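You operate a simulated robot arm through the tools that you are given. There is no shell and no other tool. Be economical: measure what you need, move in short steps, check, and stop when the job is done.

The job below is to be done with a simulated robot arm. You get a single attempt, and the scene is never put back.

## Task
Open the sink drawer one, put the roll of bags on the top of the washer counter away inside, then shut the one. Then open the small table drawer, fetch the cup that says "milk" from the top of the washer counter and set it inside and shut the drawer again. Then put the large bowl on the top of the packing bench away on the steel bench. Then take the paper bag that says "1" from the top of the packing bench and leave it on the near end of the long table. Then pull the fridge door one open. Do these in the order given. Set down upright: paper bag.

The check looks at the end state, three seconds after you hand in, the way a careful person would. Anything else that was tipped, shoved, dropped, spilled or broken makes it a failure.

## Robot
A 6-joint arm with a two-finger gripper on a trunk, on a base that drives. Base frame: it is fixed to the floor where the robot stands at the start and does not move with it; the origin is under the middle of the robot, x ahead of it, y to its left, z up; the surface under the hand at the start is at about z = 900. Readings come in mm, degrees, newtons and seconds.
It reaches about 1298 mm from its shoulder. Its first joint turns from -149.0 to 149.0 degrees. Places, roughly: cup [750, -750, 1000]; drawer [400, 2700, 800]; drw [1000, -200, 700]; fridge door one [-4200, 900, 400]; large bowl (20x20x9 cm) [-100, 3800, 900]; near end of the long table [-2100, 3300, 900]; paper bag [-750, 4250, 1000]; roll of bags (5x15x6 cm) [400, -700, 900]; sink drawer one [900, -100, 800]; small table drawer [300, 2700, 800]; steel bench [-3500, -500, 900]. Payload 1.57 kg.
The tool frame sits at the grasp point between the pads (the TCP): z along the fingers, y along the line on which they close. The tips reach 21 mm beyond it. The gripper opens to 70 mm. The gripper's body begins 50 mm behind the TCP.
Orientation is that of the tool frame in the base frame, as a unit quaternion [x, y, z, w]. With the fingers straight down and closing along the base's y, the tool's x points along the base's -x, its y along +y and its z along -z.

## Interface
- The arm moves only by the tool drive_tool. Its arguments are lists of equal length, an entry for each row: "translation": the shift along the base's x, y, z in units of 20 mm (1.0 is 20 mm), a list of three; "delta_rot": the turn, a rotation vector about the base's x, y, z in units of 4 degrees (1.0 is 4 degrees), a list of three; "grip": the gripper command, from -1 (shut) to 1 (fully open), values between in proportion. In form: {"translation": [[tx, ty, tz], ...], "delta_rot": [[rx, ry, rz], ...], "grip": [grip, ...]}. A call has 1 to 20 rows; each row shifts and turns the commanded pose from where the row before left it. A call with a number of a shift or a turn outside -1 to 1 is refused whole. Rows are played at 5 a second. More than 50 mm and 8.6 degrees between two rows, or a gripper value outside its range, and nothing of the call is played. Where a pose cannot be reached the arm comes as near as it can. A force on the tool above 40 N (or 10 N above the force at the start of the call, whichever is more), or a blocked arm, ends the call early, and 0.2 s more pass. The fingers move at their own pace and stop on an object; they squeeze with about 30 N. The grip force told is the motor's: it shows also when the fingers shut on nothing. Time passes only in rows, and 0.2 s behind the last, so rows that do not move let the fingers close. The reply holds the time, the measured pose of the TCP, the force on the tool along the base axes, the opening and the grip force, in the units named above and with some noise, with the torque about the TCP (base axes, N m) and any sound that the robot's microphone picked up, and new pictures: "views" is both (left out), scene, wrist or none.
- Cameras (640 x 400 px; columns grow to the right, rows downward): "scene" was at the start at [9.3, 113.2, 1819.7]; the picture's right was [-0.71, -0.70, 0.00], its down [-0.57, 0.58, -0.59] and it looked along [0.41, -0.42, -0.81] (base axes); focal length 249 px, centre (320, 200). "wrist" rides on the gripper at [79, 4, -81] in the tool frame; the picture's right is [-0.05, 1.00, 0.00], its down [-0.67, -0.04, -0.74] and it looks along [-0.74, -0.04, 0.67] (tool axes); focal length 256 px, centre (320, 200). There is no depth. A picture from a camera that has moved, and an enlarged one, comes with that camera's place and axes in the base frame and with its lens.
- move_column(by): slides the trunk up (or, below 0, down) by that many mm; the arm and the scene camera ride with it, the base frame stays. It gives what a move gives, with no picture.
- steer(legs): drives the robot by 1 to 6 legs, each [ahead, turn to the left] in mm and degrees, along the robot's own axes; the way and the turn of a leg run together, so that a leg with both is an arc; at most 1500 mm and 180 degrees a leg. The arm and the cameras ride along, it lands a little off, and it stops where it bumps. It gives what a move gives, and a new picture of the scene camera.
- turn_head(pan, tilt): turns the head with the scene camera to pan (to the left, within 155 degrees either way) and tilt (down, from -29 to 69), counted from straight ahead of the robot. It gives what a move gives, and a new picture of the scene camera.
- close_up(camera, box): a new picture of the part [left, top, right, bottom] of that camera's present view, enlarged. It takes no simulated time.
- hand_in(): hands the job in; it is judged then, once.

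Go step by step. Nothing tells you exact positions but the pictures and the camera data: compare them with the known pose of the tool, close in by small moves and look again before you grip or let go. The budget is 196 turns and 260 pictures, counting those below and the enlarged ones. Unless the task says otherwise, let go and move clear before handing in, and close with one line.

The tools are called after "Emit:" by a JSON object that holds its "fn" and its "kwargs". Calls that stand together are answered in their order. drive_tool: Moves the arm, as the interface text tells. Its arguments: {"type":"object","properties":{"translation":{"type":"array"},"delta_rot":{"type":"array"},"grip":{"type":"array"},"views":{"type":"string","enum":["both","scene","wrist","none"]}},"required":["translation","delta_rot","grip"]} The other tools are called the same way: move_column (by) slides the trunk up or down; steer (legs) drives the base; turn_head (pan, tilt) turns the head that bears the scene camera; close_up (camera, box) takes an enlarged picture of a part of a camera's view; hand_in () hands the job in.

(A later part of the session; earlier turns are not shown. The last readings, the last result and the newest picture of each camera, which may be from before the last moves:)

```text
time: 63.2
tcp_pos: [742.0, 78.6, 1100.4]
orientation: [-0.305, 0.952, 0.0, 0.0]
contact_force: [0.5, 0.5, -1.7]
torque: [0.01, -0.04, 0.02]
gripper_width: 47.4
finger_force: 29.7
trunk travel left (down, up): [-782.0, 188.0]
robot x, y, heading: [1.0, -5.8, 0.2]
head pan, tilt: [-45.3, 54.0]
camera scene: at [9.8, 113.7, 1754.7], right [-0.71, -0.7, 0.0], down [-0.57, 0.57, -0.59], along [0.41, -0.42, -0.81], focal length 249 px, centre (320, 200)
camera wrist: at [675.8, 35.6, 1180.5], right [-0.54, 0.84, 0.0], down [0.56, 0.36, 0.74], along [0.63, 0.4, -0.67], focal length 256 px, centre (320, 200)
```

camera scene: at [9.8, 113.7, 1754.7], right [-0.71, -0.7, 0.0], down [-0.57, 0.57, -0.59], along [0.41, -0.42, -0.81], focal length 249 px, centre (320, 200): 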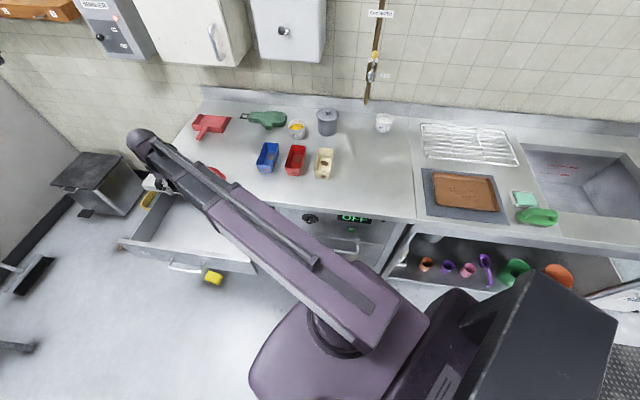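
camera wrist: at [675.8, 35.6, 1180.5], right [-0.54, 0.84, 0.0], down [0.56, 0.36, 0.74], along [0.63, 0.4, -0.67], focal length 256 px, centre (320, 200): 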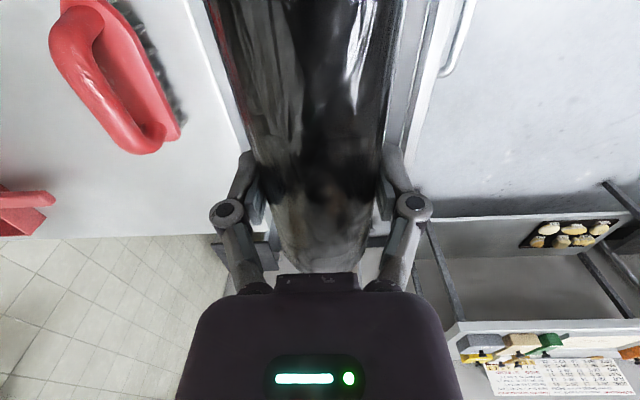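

Centred between counter edge and drawer front. Lowering in stages, watching the force.

Emit:
{"fn": "move_column", "kwargs": {"by": -300}}

Emit:
{"fn": "drive_tool", "kwargs": {"translation": [[0, 0, 0]], "delta_rot": [[0, 0, 0]], "grip": [-1]}}

Emit:
{"fn": "move_column", "kwargs": {"by": -25}}

```text
time: 66.2
tcp_pos: [742.3, 77.8, 800.9]
orientation: [-0.306, 0.952, 0.0, 0.0]
contact_force: [0.2, -1.0, -1.7]
torque: [0.02, -0.02, -0.02]
gripper_width: 47.3
finger_force: 30.3
trunk travel left (down, up): [-482.0, 488.0]
robot x, y, heading: [3.7, -3.2, 0.1]
head pan, tilt: [-45.3, 54.0]
```

```text
time: 66.6
tcp_pos: [743.5, 78.4, 800.7]
orientation: [-0.306, 0.952, 0.0, 0.0]
contact_force: [-0.2, 1.5, -1.6]
torque: [0.02, -0.04, 0.01]
gripper_width: 47.4
finger_force: 30.2
trunk travel left (down, up): [-482.0, 488.0]
robot x, y, heading: [2.5, -5.7, -0.0]
head pan, tilt: [-45.3, 54.0]
camera scene: at [9.5, 113.3, 1454.7], right [-0.71, -0.7, 0.0], down [-0.57, 0.57, -0.59], along [0.41, -0.42, -0.81], focal length 249 px, centre (320, 200)
camera wrist: at [675.3, 35.2, 880.6], right [-0.54, 0.84, 0.0], down [0.56, 0.36, 0.74], along [0.63, 0.4, -0.67], focal length 256 px, centre (320, 200)
```

scene: 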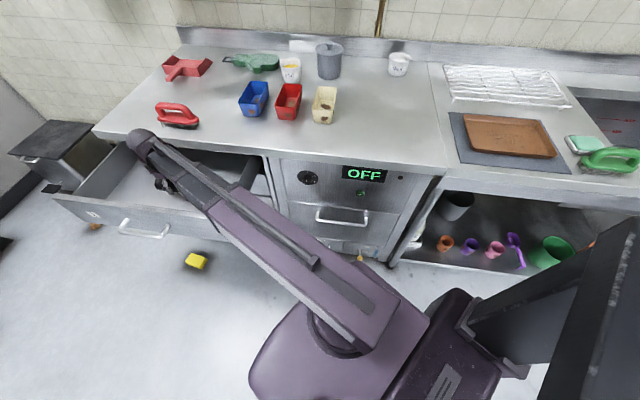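
wrist: 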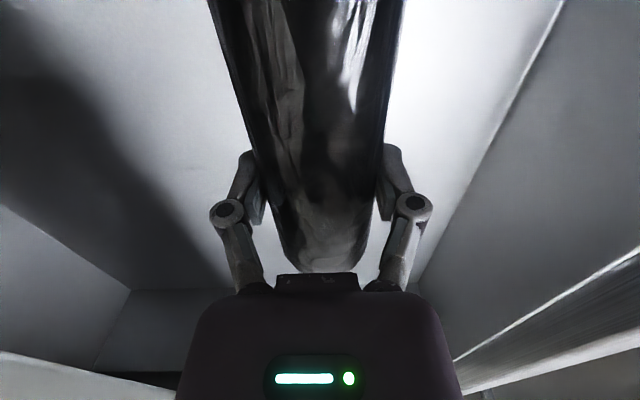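

```text
time: 67.3
tcp_pos: [742.5, 77.8, 775.6]
orientation: [-0.306, 0.952, -0.001, 0.0]
contact_force: [1.1, -0.6, -2.8]
torque: [0.05, -0.02, -0.02]
gripper_width: 47.8
finger_force: 30.0
trunk travel left (down, up): [-457.0, 513.0]
robot x, y, heading: [2.6, -4.3, -0.0]
head pan, tilt: [-45.3, 54.0]
```

Drawer floor is roughly z 717–725. Lowering in small steps until contact.

Emit:
{"fn": "move_column", "kwargs": {"by": -14}}

Emit:
{"fn": "move_column", "kwargs": {"by": -6}}

Emit:
{"fn": "move_column", "kwargs": {"by": -4}}

```text
time: 67.9
tcp_pos: [742.6, 78.7, 761.9]
orientation: [-0.305, 0.952, 0.0, 0.0]
contact_force: [0.6, 0.0, -1.8]
torque: [0.01, -0.06, -0.01]
gripper_width: 47.6
finger_force: 30.1
trunk travel left (down, up): [-443.0, 527.0]
robot x, y, heading: [-0.6, -3.6, -0.1]
head pan, tilt: [-45.3, 54.0]
```

```text
time: 68.5
tcp_pos: [741.5, 78.2, 756.5]
orientation: [-0.305, 0.952, -0.001, 0.0]
contact_force: [0.4, -0.7, 9.7]
torque: [0.0, -0.02, -0.01]
gripper_width: 47.7
finger_force: 30.2
trunk travel left (down, up): [-437.0, 533.0]
robot x, y, heading: [-0.5, -1.8, -0.2]
head pan, tilt: [-45.3, 54.0]
```

```text
time: 69.0
tcp_pos: [741.1, 78.5, 751.2]
orientation: [-0.306, 0.952, 0.0, 0.0]
contact_force: [-1.7, -0.5, 7.1]
torque: [0.07, -0.18, -0.03]
gripper_width: 47.6
finger_force: 29.7
trunk travel left (down, up): [-433.0, 537.0]
robot x, y, heading: [1.4, -7.7, -0.2]
head pan, tilt: [-45.3, 54.0]
```

The roll is on the drawer floor. Release and lift clear.

Emit:
{"fn": "drive_tool", "kwargs": {"translation": [[0, 0, 0], [0, 0, 0], [0, 0, 0]], "delta_rot": [[0, 0, 0], [0, 0, 0], [0, 0, 0]], "grip": [0.9, 0.9, 0.9], "views": "none"}}

Emit:
{"fn": "move_column", "kwargs": {"by": 250}}

Emit:
{"fn": "drive_tool", "kwargs": {"translation": [[0, 0, 0]], "delta_rot": [[0, 0, 0]], "grip": [0.9]}}

```text
time: 69.8
tcp_pos: [741.4, 78.6, 751.5]
orientation: [-0.306, 0.952, -0.001, 0.0]
contact_force: [-0.4, -0.6, -0.2]
torque: [0.02, 0.03, 0.0]
gripper_width: 66.3
finger_force: 0.0
trunk travel left (down, up): [-433.0, 537.0]
robot x, y, heading: [3.2, -2.1, -0.2]
head pan, tilt: [-45.3, 54.0]
```

```text
time: 72.4
tcp_pos: [742.9, 77.9, 1001.2]
orientation: [-0.306, 0.952, 0.001, 0.0]
contact_force: [0.4, 0.4, 0.8]
torque: [0.02, 0.0, -0.02]
gripper_width: 66.4
finger_force: 0.2
trunk travel left (down, up): [-683.0, 287.0]
robot x, y, heading: [3.5, -6.1, 0.2]
head pan, tilt: [-45.3, 54.0]
```

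```text
time: 72.8
tcp_pos: [742.5, 78.3, 1001.8]
orientation: [-0.306, 0.952, 0.0, 0.001]
contact_force: [0.5, 0.2, -0.1]
torque: [-0.02, -0.01, -0.02]
gripper_width: 66.4
finger_force: 0.1
trunk travel left (down, up): [-683.0, 287.0]
robot x, y, heading: [1.6, -6.9, -0.4]
head pan, tilt: [-45.3, 54.0]
camera scene: at [9.3, 113.3, 1655.7], right [-0.71, -0.7, 0.0], down [-0.57, 0.57, -0.59], along [0.41, -0.42, -0.81], focal length 249 px, centre (320, 200)
camera wrist: at [675.2, 35.2, 1081.7], right [-0.54, 0.84, 0.0], down [0.56, 0.36, 0.74], along [0.63, 0.4, -0.67], focal length 256 px, centre (320, 200)
```

scene: 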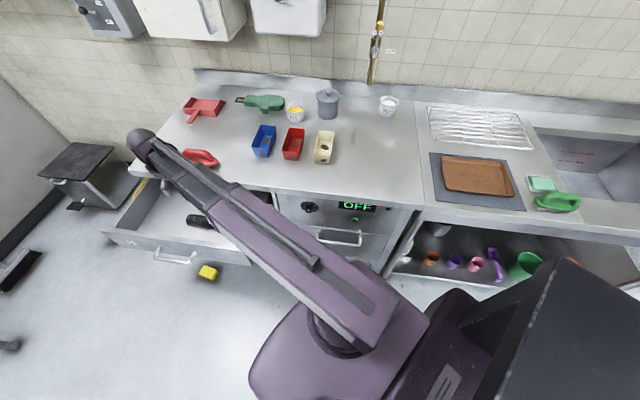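
wrist: 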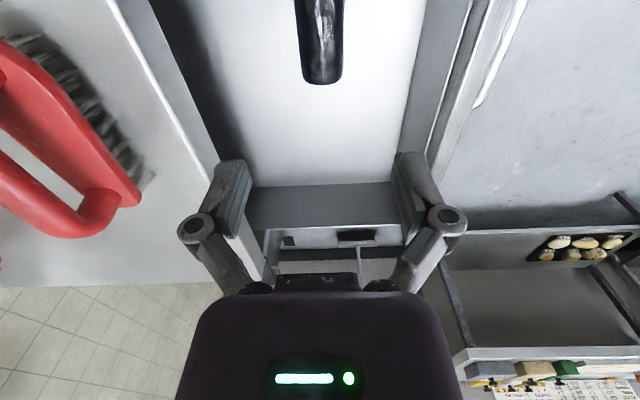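

Roll is lying in the drawer. Now move out in front, level the gripper and prepare to push the drawer shut with the fingers straddling the handle bar.

Emit:
{"fn": "drive_tool", "kwargs": {"translation": [[-0.58, 0.94, 0], [-0.58, 0.94, 0], [-0.58, 0.94, 0], [-0.58, 0.94, 0], [-0.58, 0.94, 0], [-0.58, 0.94, 0], [-0.58, 0.94, 0], [-0.58, 0.94, 0], [-0.58, 0.94, 0], [-0.58, 0.94, 0], [-0.58, 0.94, 0]], "delta_rot": [[0, 0, 0], [0, 0, 0], [0, 0, 0], [0, 0, 0], [0, 0, 0], [0, 0, 0], [0, 0, 0], [0, 0, 0], [0, 0, 0], [0, 0, 0], [0, 0, 0]], "grip": [0.2, 0.2, 0.2, 0.2, 0.2, 0.2, 0.2, 0.2, 0.2, 0.2, 0.2], "views": "none"}}

Emit:
{"fn": "drive_tool", "kwargs": {"translation": [[0, 0, 0], [0, 0, 0], [0, 0, 0], [0, 0, 0], [0, 0, 0], [0, 0, 0], [0, 0, 0], [0, 0, 0], [0, 0, 0], [0, 0, 0], [0, 0, 0], [0, 0, 0], [0, 0, 0], [0, 0, 0], [0, 0, 0], [0, 0, 0], [0, 0, 0], [0, 0, 0]], "delta_rot": [[-1, -0.725, 0], [-1, -0.725, 0], [-1, -0.725, 0], [-1, -0.725, 0], [-1, -0.725, 0], [-1, -0.725, 0], [-1, -0.725, 0], [-1, -0.725, 0], [-1, -0.725, 0], [-1, -0.725, 0], [-1, -0.725, 0], [-1, -0.725, 0], [-1, -0.725, 0], [-1, -0.725, 0], [-1, -0.725, 0], [-1, -0.725, 0], [-1, -0.725, 0], [-1, -0.725, 0]], "grip": [0.2, 0.2, 0.2, 0.2, 0.2, 0.2, 0.2, 0.2, 0.2, 0.2, 0.2, 0.2, 0.2, 0.2, 0.2, 0.2, 0.2, 0.2], "views": "none"}}

Emit:
{"fn": "move_column", "kwargs": {"by": -399}}

Emit:
{"fn": "drive_tool", "kwargs": {"translation": [[0, 0, 0]], "delta_rot": [[0, 0, 0]], "grip": [0.2]}}

```text
time: 75.2
tcp_pos: [614.2, 287.6, 1001.7]
orientation: [-0.305, 0.952, 0.0, -0.001]
contact_force: [-0.5, 0.0, -1.3]
torque: [0.04, 0.0, 0.01]
gripper_width: 41.9
finger_force: 0.1
trunk travel left (down, up): [-683.0, 287.0]
robot x, y, heading: [3.4, -1.4, -0.1]
head pan, tilt: [-45.3, 54.0]
```

```text
time: 79.0
tcp_pos: [614.8, 285.6, 1184.0]
orientation: [-0.217, 0.68, -0.665, 0.219]
contact_force: [0.3, 0.9, 0.3]
torque: [-0.03, -0.02, 0.03]
gripper_width: 42.2
finger_force: 0.0
out of reach, approached as far as the arm can: row 2, 3, 4, 5, 6, 7, 8, 9, 10, 11, 12, 13, 14, 15, 16, 17, 18
trunk travel left (down, up): [-683.0, 287.0]
robot x, y, heading: [2.1, -0.0, 0.0]
head pan, tilt: [-45.3, 54.0]
```

```text
time: 82.8
tcp_pos: [615.6, 284.3, 784.3]
orientation: [-0.219, 0.68, -0.665, 0.218]
contact_force: [0.4, 0.0, 0.3]
torque: [0.02, 0.01, 0.0]
gripper_width: 41.9
finger_force: 0.0
trunk travel left (down, up): [-284.0, 686.0]
robot x, y, heading: [-0.6, -5.4, 0.2]
head pan, tilt: [-45.3, 54.0]
```

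```text
time: 83.2
tcp_pos: [614.4, 285.8, 784.8]
orientation: [-0.218, 0.68, -0.665, 0.218]
contact_force: [-0.5, -0.1, 0.3]
torque: [-0.01, -0.02, -0.01]
gripper_width: 42.3
finger_force: 0.0
trunk travel left (down, up): [-284.0, 686.0]
robot x, y, heading: [0.8, -4.4, -0.1]
head pan, tilt: [-45.3, 54.0]
camera scene: at [9.3, 113.3, 1256.7], right [-0.71, -0.7, 0.0], down [-0.57, 0.57, -0.59], along [0.41, -0.42, -0.81], focal length 249 px, centre (320, 200)
camera wrist: at [502.6, 304.1, 780.8], right [0.04, 0.05, -1.0], down [0.1, 0.99, 0.06], along [0.99, -0.1, 0.03], focal length 256 px, centre (320, 200)
```

scene: 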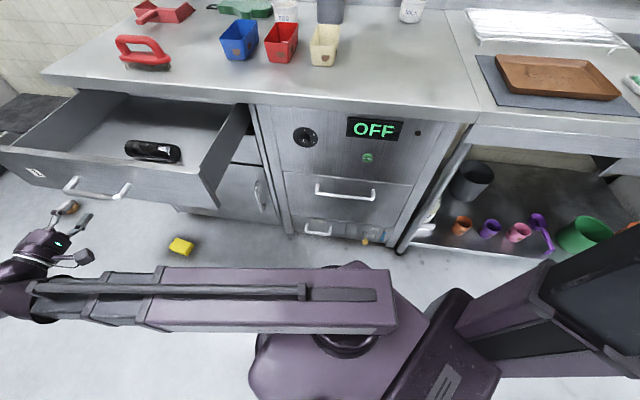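
wrist: 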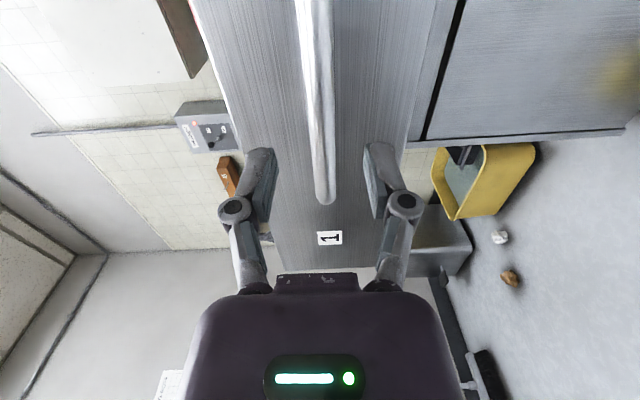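

Fingers straddle the bar. Push the drawer in.

Emit:
{"fn": "drive_tool", "kwargs": {"translation": [[0.53, -0.73, 0], [0.53, -0.73, 0], [0.53, -0.73, 0], [0.53, -0.73, 0], [0.53, -0.73, 0], [0.53, -0.73, 0], [0.53, -0.73, 0], [0.53, -0.73, 0], [0.53, -0.73, 0], [0.53, -0.73, 0], [0.53, -0.73, 0], [0.53, -0.73, 0], [0.53, -0.73, 0], [0.53, -0.73, 0], [0.53, -0.73, 0], [0.53, -0.73, 0], [0.53, -0.73, 0], [0.53, -0.73, 0], [0.53, -0.73, 0]], "delta_rot": [[0, 0, 0], [0, 0, 0], [0, 0, 0], [0, 0, 0], [0, 0, 0], [0, 0, 0], [0, 0, 0], [0, 0, 0], [0, 0, 0], [0, 0, 0], [0, 0, 0], [0, 0, 0], [0, 0, 0], [0, 0, 0], [0, 0, 0], [0, 0, 0], [0, 0, 0], [0, 0, 0], [0, 0, 0]], "grip": [0.2, 0.2, 0.2, 0.2, 0.2, 0.2, 0.2, 0.2, 0.2, 0.2, 0.2, 0.2, 0.2, 0.2, 0.2, 0.2, 0.2, 0.2, 0.2]}}

```text
time: 87.2
tcp_pos: [817.4, 7.3, 785.5]
orientation: [-0.218, 0.68, -0.665, 0.219]
contact_force: [0.4, -0.2, -0.9]
torque: [0.01, 0.01, -0.01]
gripper_width: 42.0
finger_force: 0.0
trunk travel left (down, up): [-284.0, 686.0]
robot x, y, heading: [5.0, -4.5, -0.0]
head pan, tilt: [-45.3, 54.0]
camera scene: at [9.2, 113.4, 1256.7], right [-0.71, -0.7, 0.0], down [-0.57, 0.57, -0.59], along [0.41, -0.42, -0.81], focal length 249 px, centre (320, 200)
camera wrist: at [705.1, 26.2, 780.9], right [0.04, 0.05, -1.0], down [0.1, 0.99, 0.05], along [0.99, -0.1, 0.03], focal length 256 px, centre (320, 200)
```

scene: 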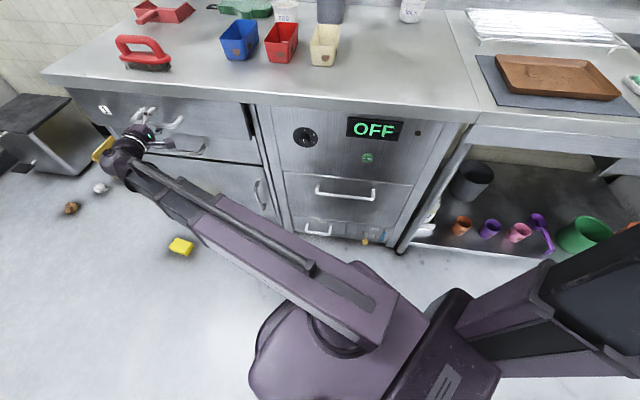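
wrist: 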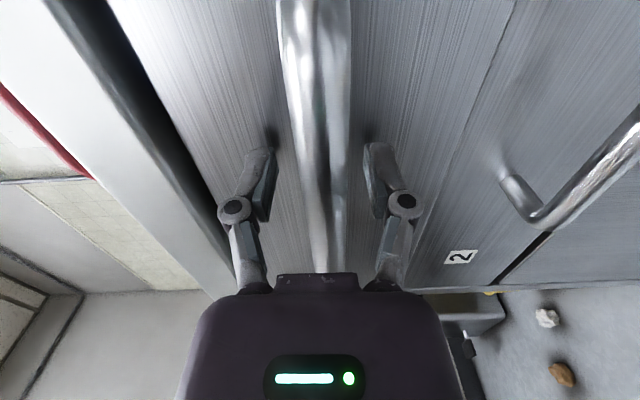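

Nearly shut. Continue with smaller steps until it stops.

Emit:
{"fn": "drive_tool", "kwargs": {"translation": [[0.23, -0.32, 0], [0.23, -0.32, 0], [0.23, -0.32, 0], [0.23, -0.32, 0], [0.23, -0.32, 0], [0.23, -0.32, 0], [0.23, -0.32, 0], [0.23, -0.32, 0], [0.23, -0.32, 0], [0.23, -0.32, 0]], "delta_rot": [[0, 0, 0], [0, 0, 0], [0, 0, 0], [0, 0, 0], [0, 0, 0], [0, 0, 0], [0, 0, 0], [0, 0, 0], [0, 0, 0], [0, 0, 0]], "grip": [0.2, 0.2, 0.2, 0.2, 0.2, 0.2, 0.2, 0.2, 0.2, 0.2]}}

```text
time: 88.9
tcp_pos: [843.9, -26.6, 783.6]
orientation: [-0.221, 0.681, -0.662, 0.222]
contact_force: [-11.7, 15.8, -15.7]
torque: [-0.76, -0.63, -0.05]
gripper_width: 19.3
finger_force: 24.6
trunk travel left (down, up): [-284.0, 686.0]
robot x, y, heading: [-0.5, -5.6, -0.0]
head pan, tilt: [-45.3, 54.0]
stopped in row 8: the force on the tool passed its limit at 50 N (the readings are from after the stop); the commanded pose is now the measured one
camera scene: at [8.5, 117.0, 1255.7], right [-0.71, -0.7, 0.0], down [-0.57, 0.57, -0.59], along [0.41, -0.42, -0.81], focal length 249 px, centre (320, 200)
camera wrist: at [731.1, -10.0, 779.3], right [0.03, 0.06, -1.0], down [0.09, 0.99, 0.06], along [0.99, -0.1, 0.03], focal length 256 px, centre (320, 200)
```

scene: 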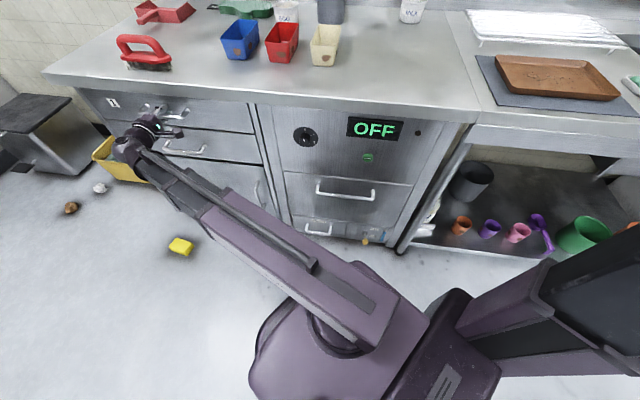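
wrist: 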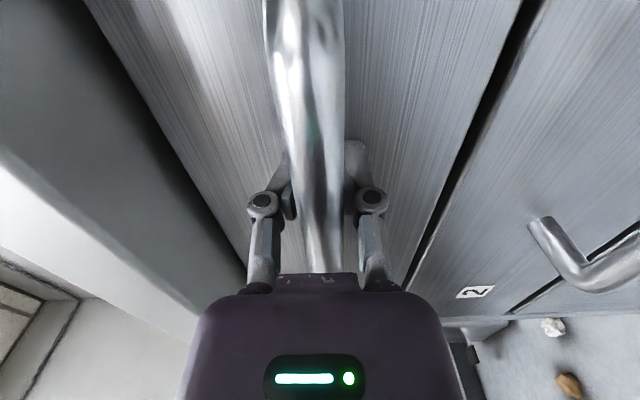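

It hit the stop. Open a little, back away and check that the drawer is flush.

Emit:
{"fn": "drive_tool", "kwargs": {"translation": [[-0.1, 0.14, 0], [-0.1, 0.14, 0], [-0.5, 0.7, 0], [-0.5, 0.7, 0], [-0.5, 0.7, 0], [-0.5, 0.7, 0], [-0.5, 0.7, 0], [-0.5, 0.7, 0], [-0.5, 0.7, 0], [-0.5, 0.7, 0]], "delta_rot": [[0, 0, 0], [0, 0, 0], [0, 0, 0], [0, 0, 0], [0, 0, 0], [0, 0, 0], [0, 0, 0], [0, 0, 0], [0, 0, 0], [0, 0, 0]], "grip": [0.5, 0.5, 0.5, 0.5, 0.5, 0.5, 0.5, 0.5, 0.5, 0.5], "views": "wrist"}}

Emit:
{"fn": "close_up", "kwargs": {"camera": "scene", "box": [40, 60, 280, 210]}}

```text
time: 89.1
tcp_pos: [844.2, -30.9, 784.0]
orientation: [-0.22, 0.68, -0.663, 0.221]
contact_force: [-0.2, 0.6, 0.4]
torque: [-0.01, 0.01, 0.0]
gripper_width: 49.8
finger_force: 0.1
trunk travel left (down, up): [-284.0, 686.0]
robot x, y, heading: [1.1, -4.3, 0.1]
head pan, tilt: [-45.3, 54.0]
stopped in row 1: the force on the tool passed its limit at 64 N (the readings are from after the stop); the commanded pose is now the measured one
camera wrist: at [732.0, -12.6, 780.4], right [0.04, 0.05, -1.0], down [0.09, 0.99, 0.06], along [0.99, -0.1, 0.03], focal length 256 px, centre (320, 200)
```

wrist: 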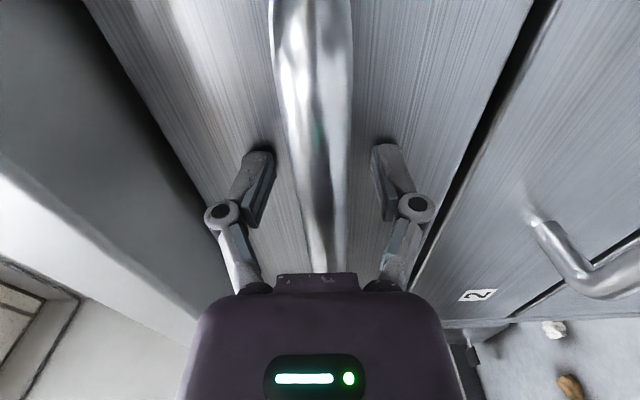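

```text
2.67 times, centred on (160, 135) of scene
camera zoom: at [9.4, 113.4, 1257.0], right [-0.71, -0.7, 0.0], down [-0.57, 0.57, -0.59], along [0.41, -0.42, -0.81], focal length 665 px, centre (747, 373)
```

zoom: 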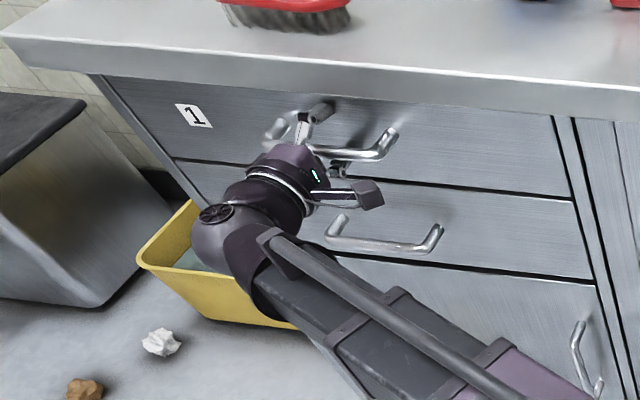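

The drawer looks flush. Retreat now.

Emit:
{"fn": "drive_tool", "kwargs": {"translation": [[-0.5, 0.7, 0], [-0.5, 0.7, 0], [-0.5, 0.7, 0], [-0.5, 0.7, 0], [-0.5, 0.7, 0], [-0.5, 0.7, 0], [-0.5, 0.7, 0], [-0.5, 0.7, 0], [-0.5, 0.7, 0], [-0.5, 0.7, 0], [-0.5, 0.7, 0]], "delta_rot": [[0, 0, 0], [0, 0, 0], [0, 0, 0], [0, 0, 0], [0, 0, 0], [0, 0, 0], [0, 0, 0], [0, 0, 0], [0, 0, 0], [0, 0, 0], [0, 0, 0]], "grip": [0.5, 0.5, 0.5, 0.5, 0.5, 0.5, 0.5, 0.5, 0.5, 0.5, 0.5], "views": "scene"}}

Emit:
{"fn": "turn_head", "kwargs": {"pan": 90, "tilt": 20}}

Emit:
{"fn": "turn_head", "kwargs": {"pan": 135, "tilt": 20}}

```text
time: 91.5
tcp_pos: [733.8, 123.8, 785.1]
orientation: [-0.221, 0.681, -0.662, 0.222]
contact_force: [-0.7, -0.1, -1.6]
torque: [0.01, 0.01, -0.07]
gripper_width: 52.6
finger_force: 0.1
trunk travel left (down, up): [-284.0, 686.0]
robot x, y, heading: [1.0, -2.4, 0.2]
head pan, tilt: [-45.3, 54.0]
camera scene: at [9.1, 113.2, 1256.7], right [-0.71, -0.7, 0.0], down [-0.57, 0.57, -0.59], along [0.41, -0.42, -0.81], focal length 249 px, centre (320, 200)
```

scene: 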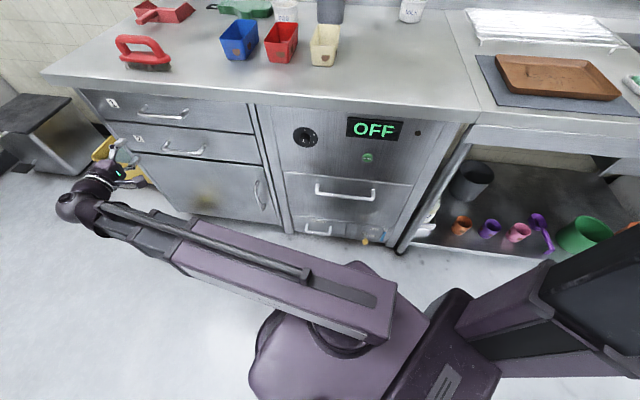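

```text
time: 93.7
tcp_pos: [733.5, 124.2, 784.0]
orientation: [-0.222, 0.68, -0.663, 0.222]
contact_force: [0.3, -0.6, 0.9]
torque: [-0.03, 0.0, -0.03]
gripper_width: 52.6
finger_force: 0.2
trunk travel left (down, up): [-284.0, 686.0]
robot x, y, heading: [1.9, -1.1, -0.2]
head pan, tilt: [90.0, 20.0]
camera scene: at [-42.4, 258.3, 1307.5], right [1.0, 0.0, 0.0], down [0.0, -0.34, -0.94], along [0.0, 0.94, -0.34], focal length 249 px, centre (320, 200)
```

scene: 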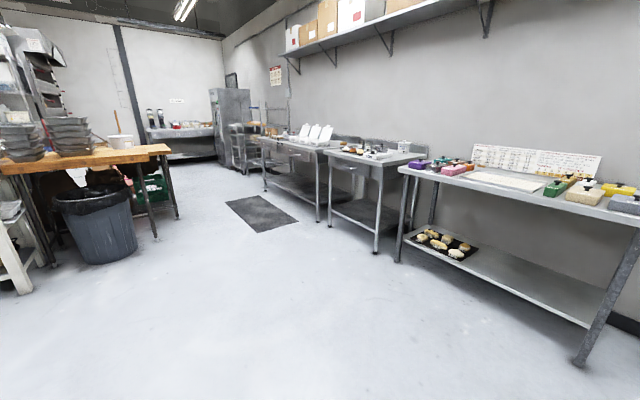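

```text
time: 94.8
tcp_pos: [734.5, 124.2, 784.2]
orientation: [-0.22, 0.68, -0.663, 0.222]
contact_force: [-0.4, -0.3, -0.2]
torque: [-0.01, 0.02, -0.03]
gripper_width: 52.3
finger_force: 0.1
trunk travel left (down, up): [-284.0, 686.0]
robot x, y, heading: [-0.9, -1.9, -0.1]
head pan, tilt: [135.0, 20.0]
camera scene: at [-108.2, 231.1, 1307.6], right [0.71, 0.71, 0.0], down [0.24, -0.24, -0.94], along [-0.66, 0.67, -0.34], focal length 249 px, centre (320, 200)
```

scene: 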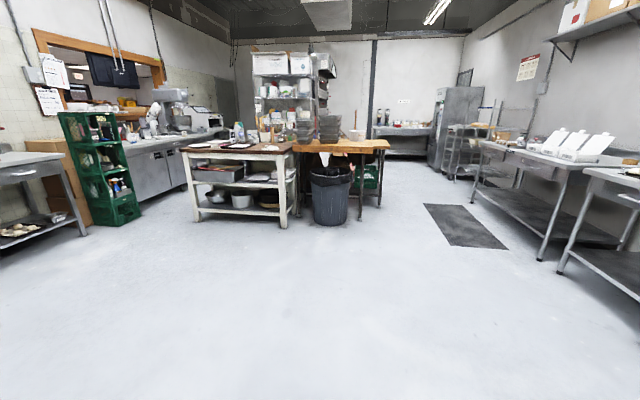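

Drawer 1 is shut. Next is the small table drawer, toward (300,2700); I'll zoom on that table.

Emit:
{"fn": "turn_head", "kwargs": {"pan": 83, "tilt": 15}}

Emit:
{"fn": "close_up", "kwargs": {"camera": "scene", "box": [200, 110, 400, 235]}}

```text
time: 96.0
tcp_pos: [733.9, 124.6, 783.2]
orientation: [-0.221, 0.68, -0.663, 0.221]
contact_force: [-0.2, 0.0, 0.0]
torque: [0.0, 0.02, -0.04]
gripper_width: 52.6
finger_force: 0.0
trunk travel left (down, up): [-284.0, 686.0]
robot x, y, heading: [0.1, -5.5, 0.1]
head pan, tilt: [83.0, 15.0]
camera scene: at [-31.1, 257.9, 1315.7], right [0.99, -0.12, 0.0], down [-0.03, -0.26, -0.97], along [0.12, 0.96, -0.26], focal length 249 px, centre (320, 200)
```

scene: 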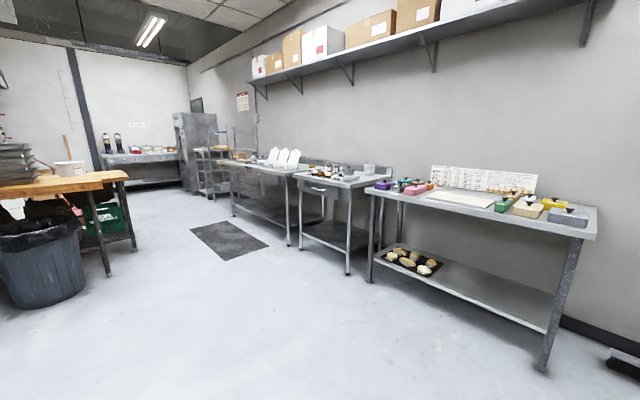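

```text
3.20 times, centred on (300, 172) of scene
camera zoom: at [-31.1, 257.9, 1315.7], right [0.99, -0.12, 0.0], down [-0.03, -0.26, -0.97], along [0.12, 0.96, -0.26], focal length 798 px, centre (384, 288)
```

zoom: 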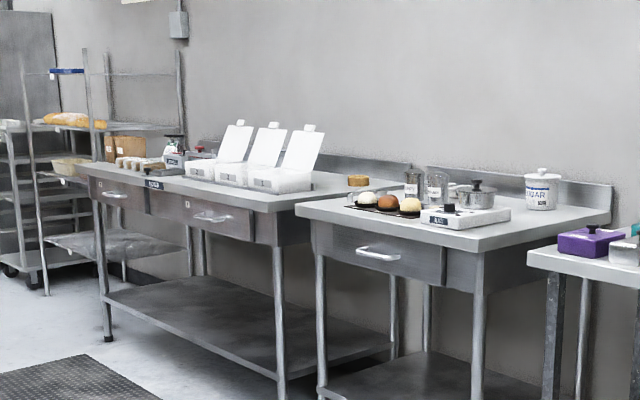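

The small table has one drawer facing me, handle around (230,2500). I'll drive to a spot about 1 m in front of it, facing it squarely (heading 36°).

Emit:
{"fn": "steer", "kwargs": {"legs": [[0, 108.7], [1000, 0], [900, 0], [0, -72.7]]}}

Emit:
{"fn": "turn_head", "kwargs": {"pan": 0, "tilt": 30}}

```text
time: 119.0
tcp_pos: [-144.7, 2304.0, 784.2]
orientation: [-0.432, 0.569, -0.554, 0.427]
contact_force: [0.0, 0.0, 0.2]
torque: [0.0, -0.01, 0.01]
gripper_width: 52.7
finger_force: 0.0
trunk travel left (down, up): [-284.0, 686.0]
robot x, y, heading: [-624.4, 1727.7, 38.7]
head pan, tilt: [83.0, 15.0]
camera scene: at [-810.2, 1908.6, 1315.7], right [0.85, 0.53, 0.0], down [0.14, -0.22, -0.97], along [-0.51, 0.82, -0.26], focal length 249 px, centre (320, 200)
```

scene: 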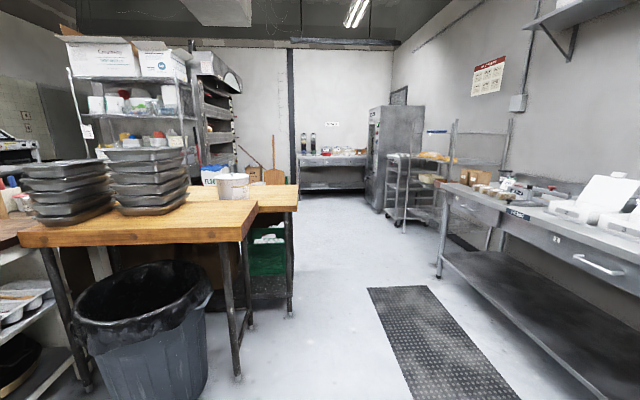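

```text
time: 120.6
tcp_pos: [-143.5, 2302.7, 785.7]
orientation: [-0.432, 0.57, -0.554, 0.426]
contact_force: [-0.4, -0.1, -0.3]
torque: [-0.02, 0.0, 0.02]
gripper_width: 52.5
finger_force: 0.1
trunk travel left (down, up): [-284.0, 686.0]
robot x, y, heading: [-621.7, 1722.6, 38.8]
head pan, tilt: [0.0, 30.0]
camera scene: at [-690.6, 1885.9, 1291.5], right [0.63, -0.78, 0.0], down [-0.39, -0.31, -0.87], along [0.67, 0.54, -0.5], focal length 249 px, centre (320, 200)
```

scene: 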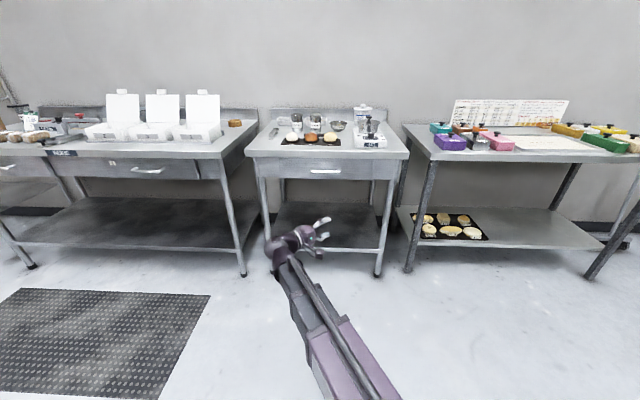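

Two views triangulate the table drawer handle at about (250,2604,780). I'll yaw the gripper to face it (36°) and move closer.

Emit:
{"fn": "drive_tool", "kwargs": {"translation": [[0.81, 0.586, 0], [0.81, 0.586, 0], [0.81, 0.586, 0], [0.81, 0.586, 0], [0.81, 0.586, 0], [0.81, 0.586, 0], [0.81, 0.586, 0], [0.81, 0.586, 0], [0.81, 0.586, 0], [0.81, 0.586, 0], [0.81, 0.586, 0], [0.81, 0.586, 0], [0.81, 0.586, 0]], "delta_rot": [[0, 0, 0.98], [0, 0, 0.98], [0, 0, 0.98], [0, 0, 0.98], [0, 0, 0.98], [0, 0, 0.98], [0, 0, 0.98], [0, 0, 0.98], [0, 0, 0.98], [0, 0, 0.98], [0, 0, 0.98], [0, 0, 0.98], [0, 0, 0.98]], "grip": [1, 1, 1, 1, 1, 1, 1, 1, 1, 1, 1, 1, 1]}}

```text
time: 123.4
tcp_pos: [67.7, 2456.4, 784.8]
orientation: [0.635, -0.327, 0.316, -0.625]
contact_force: [-0.3, 0.0, 0.0]
torque: [0.0, 0.02, -0.01]
gripper_width: 69.7
finger_force: 0.0
trunk travel left (down, up): [-284.0, 686.0]
robot x, y, heading: [-623.4, 1724.1, 38.6]
head pan, tilt: [0.0, 30.0]
camera scene: at [-690.6, 1885.8, 1291.5], right [0.63, -0.78, 0.0], down [-0.39, -0.31, -0.87], along [0.68, 0.54, -0.5], focal length 249 px, centre (320, 200)
camera wrist: at [48.0, 2344.5, 780.6], right [-0.05, 0.04, -1.0], down [-0.99, 0.1, 0.06], along [0.11, 0.99, 0.03], focal length 256 px, centre (320, 200)
```

scene: 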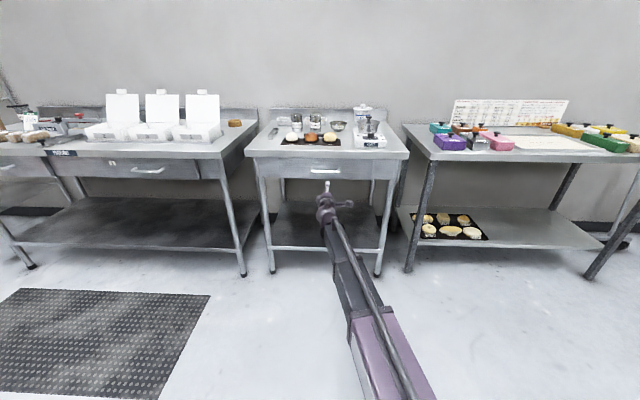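
wrist: 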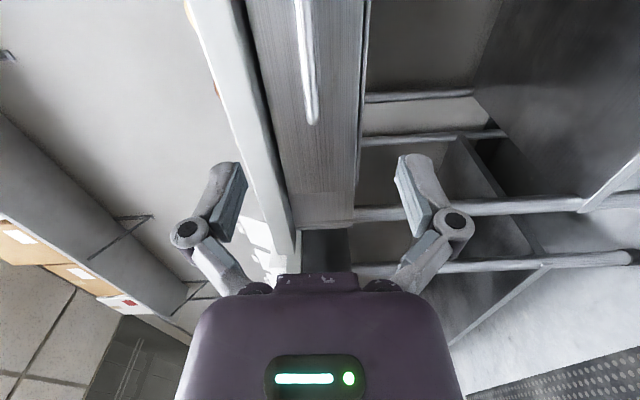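

Aligned well; advance 110 mm and re-check the height of the bar.

Emit:
{"fn": "drive_tool", "kwargs": {"translation": [[0.81, 0.586, 0], [0.81, 0.586, 0], [0.81, 0.586, 0], [0.81, 0.586, 0], [0.81, 0.586, 0], [0.405, 0.293, 0]], "delta_rot": [[0, 0, 0], [0, 0, 0], [0, 0, 0], [0, 0, 0], [0, 0, 0], [0, 0, 0]], "grip": [1, 1, 1, 1, 1, 1]}}

```text
time: 124.8
tcp_pos: [155.6, 2521.9, 784.6]
orientation: [0.634, -0.329, 0.316, -0.624]
contact_force: [0.4, 0.3, -1.0]
torque: [-0.02, 0.01, -0.02]
gripper_width: 69.9
finger_force: 0.0
trunk travel left (down, up): [-284.0, 686.0]
robot x, y, heading: [-619.6, 1726.9, 38.5]
head pan, tilt: [0.0, 30.0]
camera scene: at [-690.5, 1885.9, 1291.5], right [0.63, -0.78, 0.0], down [-0.39, -0.31, -0.87], along [0.67, 0.54, -0.5], focal length 249 px, centre (320, 200)
camera wrist: at [136.4, 2409.9, 780.4], right [-0.05, 0.04, -1.0], down [-0.99, 0.1, 0.06], along [0.11, 0.99, 0.03], focal length 256 px, centre (320, 200)
```

scene: 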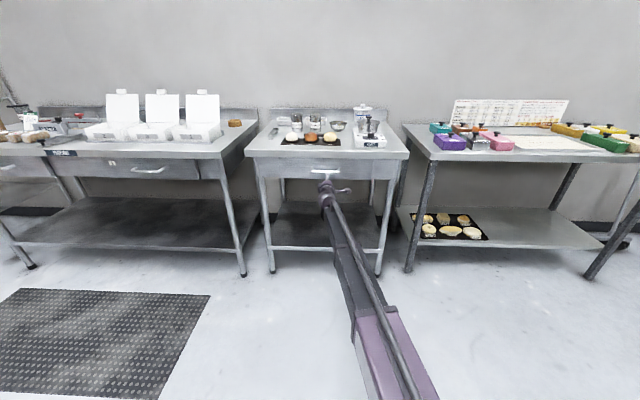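
wrist: 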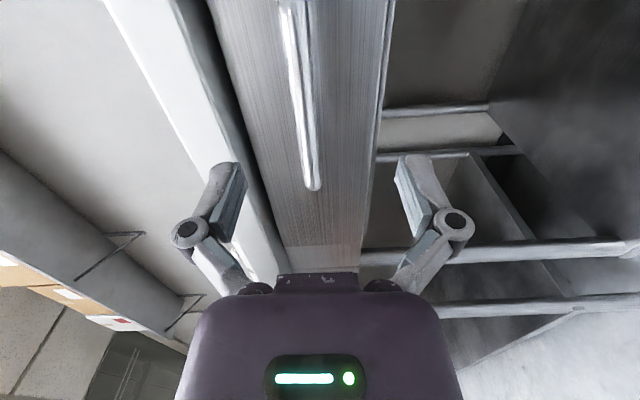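

The bar lies ~73 mm ahead and ~8 mm higher. Raise the column 8 mm, advance, and close.

Emit:
{"fn": "move_column", "kwargs": {"by": 8}}

Emit:
{"fn": "drive_tool", "kwargs": {"translation": [[0.69, 0.5, 0], [0.69, 0.5, 0], [0.69, 0.5, 0], [0.69, 0.5, 0], [0, 0, 0], [0, 0, 0], [0, 0, 0], [0, 0, 0]], "delta_rot": [[0, 0, 0], [0, 0, 0], [0, 0, 0], [0, 0, 0], [0, 0, 0], [0, 0, 0], [0, 0, 0], [0, 0, 0]], "grip": [1, 1, 1, 1, -1, -1, -1, -1], "views": "wrist"}}

```text
time: 125.4
tcp_pos: [155.4, 2521.0, 792.4]
orientation: [0.634, -0.328, 0.316, -0.624]
contact_force: [-0.2, -0.4, -0.5]
torque: [0.0, 0.01, -0.01]
gripper_width: 69.7
finger_force: 0.1
trunk travel left (down, up): [-292.0, 678.0]
robot x, y, heading: [-619.7, 1724.2, 38.9]
head pan, tilt: [0.0, 30.0]
```

```text
time: 127.2
tcp_pos: [212.5, 2563.0, 793.9]
orientation: [0.634, -0.328, 0.317, -0.625]
contact_force: [-4.4, -3.2, 5.8]
torque: [-0.23, -0.24, 0.14]
gripper_width: 15.6
finger_force: 32.0
trunk travel left (down, up): [-292.0, 678.0]
robot x, y, heading: [-623.4, 1726.8, 38.8]
head pan, tilt: [0.0, 30.0]
camera wrist: at [191.9, 2450.3, 789.8], right [-0.05, 0.04, -1.0], down [-0.99, 0.1, 0.06], along [0.11, 0.99, 0.03], focal length 256 px, centre (320, 200)
```

wrist: 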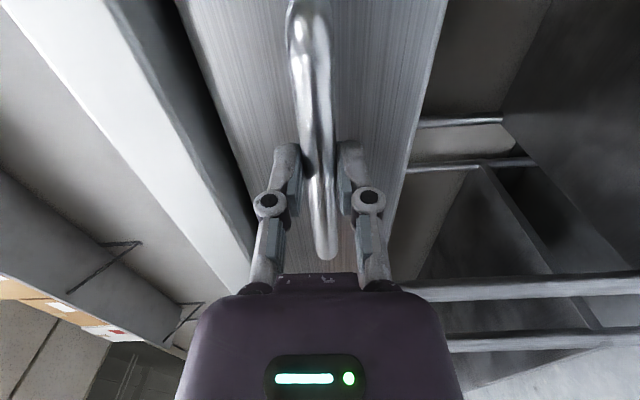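

Gripped. Pull out along (-0.81,-0.586).

Emit:
{"fn": "drive_tool", "kwargs": {"translation": [[-0.57, -0.41, 0], [-0.57, -0.41, 0], [-0.57, -0.41, 0], [-0.57, -0.41, 0], [-0.57, -0.41, 0], [-0.57, -0.41, 0], [-0.57, -0.41, 0], [-0.57, -0.41, 0], [-0.57, -0.41, 0], [-0.57, -0.41, 0], [-0.57, -0.41, 0], [-0.57, -0.41, 0], [-0.57, -0.41, 0], [-0.57, -0.41, 0], [-0.57, -0.41, 0], [-0.57, -0.41, 0], [-0.57, -0.41, 0], [-0.57, -0.41, 0], [-0.57, -0.41, 0]], "delta_rot": [[0, 0, 0], [0, 0, 0], [0, 0, 0], [0, 0, 0], [0, 0, 0], [0, 0, 0], [0, 0, 0], [0, 0, 0], [0, 0, 0], [0, 0, 0], [0, 0, 0], [0, 0, 0], [0, 0, 0], [0, 0, 0], [0, 0, 0], [0, 0, 0], [0, 0, 0], [0, 0, 0], [0, 0, 0]], "grip": [-1, -1, -1, -1, -1, -1, -1, -1, -1, -1, -1, -1, -1, -1, -1, -1, -1, -1, -1]}}

```text
time: 131.2
tcp_pos: [-6.7, 2404.6, 795.3]
orientation: [0.633, -0.329, 0.316, -0.625]
contact_force: [5.9, -10.2, 15.2]
torque: [-0.07, -0.33, 0.32]
gripper_width: 15.8
finger_force: 31.7
trunk travel left (down, up): [-292.0, 678.0]
robot x, y, heading: [-624.6, 1723.2, 38.6]
head pan, tilt: [0.0, 30.0]
camera scene: at [-691.2, 1883.9, 1299.7], right [0.63, -0.78, 0.0], down [-0.39, -0.31, -0.87], along [0.68, 0.54, -0.5], focal length 249 px, centre (320, 200)
camera wrist: at [-26.3, 2291.7, 789.7], right [-0.05, 0.04, -1.0], down [-0.99, 0.11, 0.06], along [0.11, 0.99, 0.03], focal length 256 px, centre (320, 200)
```

scene: 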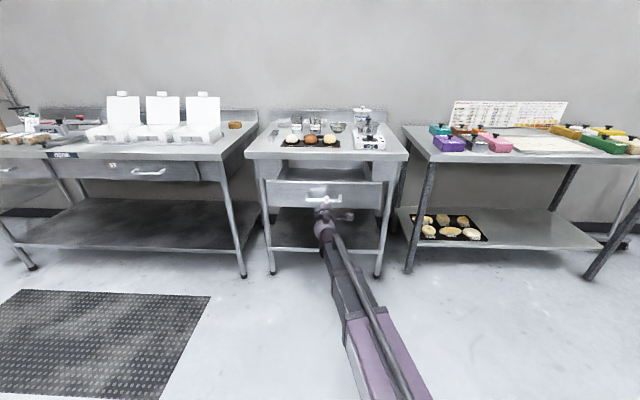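
wrist: 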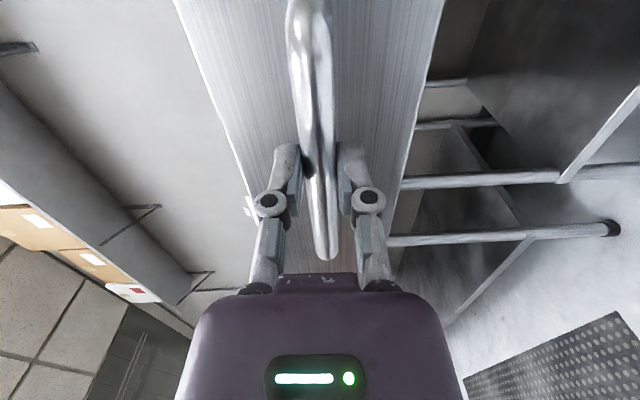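

The drawer is open about 270 mm. I'll release, back off, raise the column, point the gripper down, and then drive back to the washer counter for the cup.

Emit:
{"fn": "drive_tool", "kwargs": {"translation": [[0, 0, 0], [0, 0, 0], [0, 0, 0], [-0.81, -0.586, 0], [-0.81, -0.586, 0], [-0.81, -0.586, 0], [-0.81, -0.586, 0], [-0.81, -0.586, 0], [-0.81, -0.586, 0], [-0.81, -0.586, 0]], "delta_rot": [[0, 0, 0], [0, 0, 0], [0, 0, 0], [0, 0, 0], [0, 0, 0], [0, 0, 0], [0, 0, 0], [0, 0, 0], [0, 0, 0], [0, 0, 0]], "grip": [1, 1, 1, 1, 1, 1, 1, 1, 1, 1], "views": "none"}}

Emit:
{"fn": "move_column", "kwargs": {"by": 400}}

Emit:
{"fn": "drive_tool", "kwargs": {"translation": [[0, 0, 0], [0, 0, 0], [0, 0, 0], [0, 0, 0], [0, 0, 0], [0, 0, 0], [0, 0, 0], [0, 0, 0], [0, 0, 0], [0, 0, 0], [0, 0, 0], [0, 0, 0], [0, 0, 0], [0, 0, 0], [0, 0, 0], [0, 0, 0], [0, 0, 0], [0, 0, 0]], "delta_rot": [[-0.723, 1, 0], [-0.723, 1, 0], [-0.723, 1, 0], [-0.723, 1, 0], [-0.723, 1, 0], [-0.723, 1, 0], [-0.723, 1, 0], [-0.723, 1, 0], [-0.723, 1, 0], [-0.723, 1, 0], [-0.723, 1, 0], [-0.723, 1, 0], [-0.723, 1, 0], [-0.723, 1, 0], [-0.723, 1, 0], [-0.723, 1, 0], [-0.723, 1, 0], [-0.723, 1, 0]], "grip": [1, 1, 1, 1, 1, 1, 1, 1, 1, 1, 1, 1, 1, 1, 1, 1, 1, 1], "views": "scene"}}

Emit:
{"fn": "move_column", "kwargs": {"by": 140}}

```text
time: 133.4
tcp_pos: [-120.2, 2323.5, 793.9]
orientation: [0.634, -0.329, 0.316, -0.624]
contact_force: [0.1, -0.2, -0.8]
torque: [0.02, -0.01, -0.03]
gripper_width: 69.7
finger_force: 0.1
trunk travel left (down, up): [-292.0, 678.0]
robot x, y, heading: [-618.6, 1727.9, 38.7]
head pan, tilt: [0.0, 30.0]
```

```text
time: 137.2
tcp_pos: [-119.6, 2324.1, 1193.5]
orientation: [0.635, -0.328, 0.317, -0.624]
contact_force: [-0.2, 0.5, 0.2]
torque: [0.03, -0.02, 0.01]
gripper_width: 70.1
finger_force: 0.0
trunk travel left (down, up): [-692.0, 278.0]
robot x, y, heading: [-621.9, 1724.8, 39.0]
head pan, tilt: [0.0, 30.0]
```

```text
time: 141.0
tcp_pos: [-120.1, 2324.1, 1010.4]
orientation: [0.889, -0.458, 0.001, 0.001]
contact_force: [0.2, 1.1, 0.0]
torque: [0.01, 0.02, 0.01]
gripper_width: 69.7
finger_force: 0.1
out of reach, approached as far as the arm can: row 1, 2, 3, 4, 5, 6, 7, 8, 9, 10, 11, 12, 13, 14, 15, 16
trunk travel left (down, up): [-692.0, 278.0]
robot x, y, heading: [-620.5, 1726.6, 38.6]
head pan, tilt: [0.0, 30.0]
camera scene: at [-690.4, 1886.0, 1699.5], right [0.63, -0.78, 0.0], down [-0.39, -0.31, -0.87], along [0.67, 0.54, -0.5], focal length 249 px, centre (320, 200)
```

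scene: 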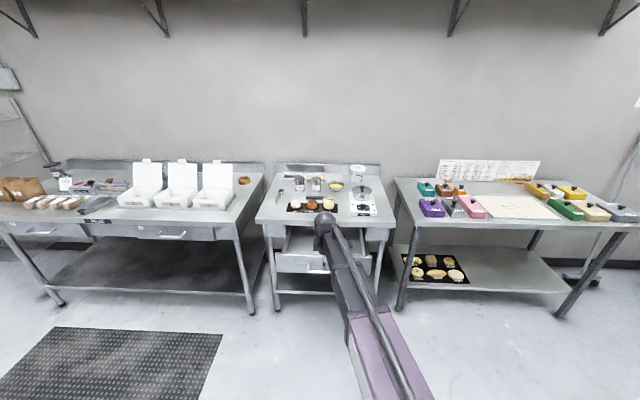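

```text
time: 142.7
tcp_pos: [-120.3, 2323.3, 1151.2]
orientation: [0.888, -0.46, 0.0, -0.001]
contact_force: [-0.2, -0.1, -0.2]
torque: [0.01, -0.01, -0.01]
gripper_width: 70.0
finger_force: 0.0
trunk travel left (down, up): [-832.0, 138.0]
robot x, y, heading: [-624.1, 1728.9, 39.0]
head pan, tilt: [0.0, 30.0]
```

Drive back to the washer counter, ending face-on to it.

Emit:
{"fn": "steer", "kwargs": {"legs": [[0, -111.4], [1000, 0], [910, 0], [0, 18.6]]}}

Emit:
{"fn": "turn_head", "kwargs": {"pan": 0, "tilt": 50}}

```text
time: 162.6
tcp_pos: [644.1, -548.2, 1151.7]
orientation: [-0.309, 0.951, -0.001, 0.0]
contact_force: [-0.3, 0.1, 0.0]
torque: [0.0, -0.05, 0.02]
gripper_width: 70.0
finger_force: 0.2
trunk travel left (down, up): [-832.0, 138.0]
robot x, y, heading: [44.9, -49.1, -51.2]
head pan, tilt: [0.0, 30.0]
camera scene: at [206.4, 20.9, 1839.7], right [-0.78, -0.63, 0.0], down [-0.31, 0.39, -0.87], along [0.54, -0.67, -0.5], focal length 249 px, centre (320, 200)
```

scene: 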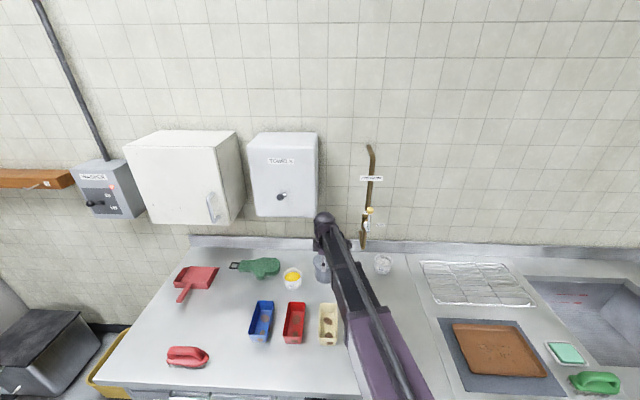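

```text
time: 163.4
tcp_pos: [645.7, -548.2, 1151.6]
orientation: [-0.307, 0.952, -0.001, -0.001]
contact_force: [0.0, 0.5, 0.6]
torque: [0.01, 0.03, -0.04]
gripper_width: 70.1
finger_force: 0.1
trunk travel left (down, up): [-832.0, 138.0]
robot x, y, heading: [47.1, -52.0, -51.1]
head pan, tilt: [0.0, 50.0]
camera scene: at [199.9, 30.4, 1810.1], right [-0.78, -0.63, 0.0], down [-0.48, 0.6, -0.64], along [0.4, -0.5, -0.77], focal length 249 px, centre (320, 200)
```

scene: 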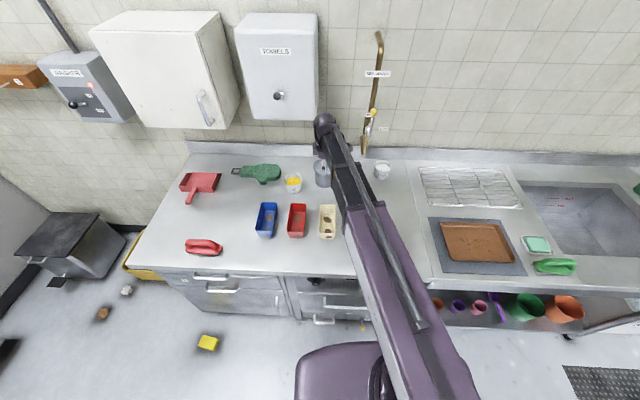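

Take a closer look at the cup to judge its size and shape.

Emit:
{"fn": "close_up", "kwargs": {"camera": "scene", "box": [350, 145, 430, 195]}}

Emit:
{"fn": "drive_tool", "kwargs": {"translation": [[-0.2, -0.5, 0], [-0.2, -0.5, 0], [-0.2, -0.5, 0], [-0.2, -0.5, 0], [-0.2, -0.5, 0], [-0.2, -0.5, 0], [-0.2, -0.5, 0], [-0.2, -0.5, 0], [-0.2, -0.5, 0], [-0.2, -0.5, 0], [-0.2, -0.5, 0], [-0.2, -0.5, 0], [-0.2, -0.5, 0], [-0.2, -0.5, 0], [-0.2, -0.5, 0], [-0.2, -0.5, 0], [-0.2, -0.5, 0], [-0.2, -0.5, 0]], "delta_rot": [[0, 0, -1], [0, 0, -1], [0, 0, -1], [0, 0, -1], [0, 0, -1], [0, 0, -1], [0, 0, -1], [0, 0, -1], [0, 0, -1], [0, 0, -1], [0, 0, -1], [0, 0, -1], [0, 0, -1], [0, 0, -1], [0, 0, -1], [0, 0, -1], [0, 0, -1], [0, 0, -1]], "grip": [1, 1, 1, 1, 1, 1, 1, 1, 1, 1, 1, 1, 1, 1, 1, 1, 1, 1], "views": "wrist"}}

```text
8.00 times, centred on (390, 170) of scene
camera zoom: at [199.9, 30.4, 1810.1], right [-0.78, -0.63, 0.0], down [-0.48, 0.6, -0.64], along [0.4, -0.5, -0.77], focal length 1994 px, centre (-240, 440)
```

zoom: 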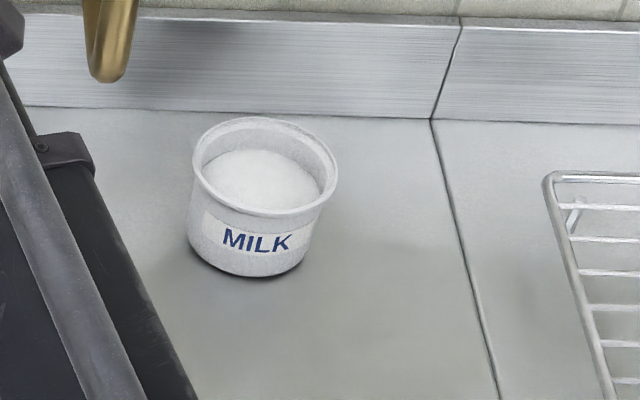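

```text
time: 167.2
tcp_pos: [570.3, -724.0, 1152.0]
orientation: [0.31, 0.951, 0.0, 0.0]
contact_force: [-1.0, 0.6, -0.1]
torque: [0.01, 0.0, -0.02]
gripper_width: 70.2
finger_force: 0.1
trunk travel left (down, up): [-832.0, 138.0]
robot x, y, heading: [44.0, -48.0, -51.2]
head pan, tilt: [0.0, 50.0]
camera wrist: at [509.4, -674.5, 1232.4], right [0.63, 0.78, 0.0], down [0.52, -0.42, 0.74], along [0.58, -0.47, -0.67], focal length 256 px, centre (320, 200)
```

wrist: 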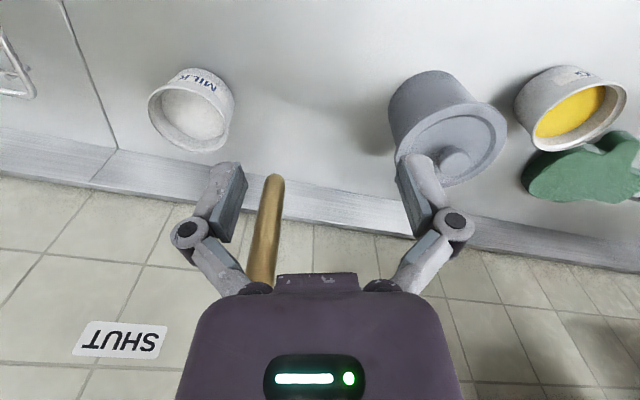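

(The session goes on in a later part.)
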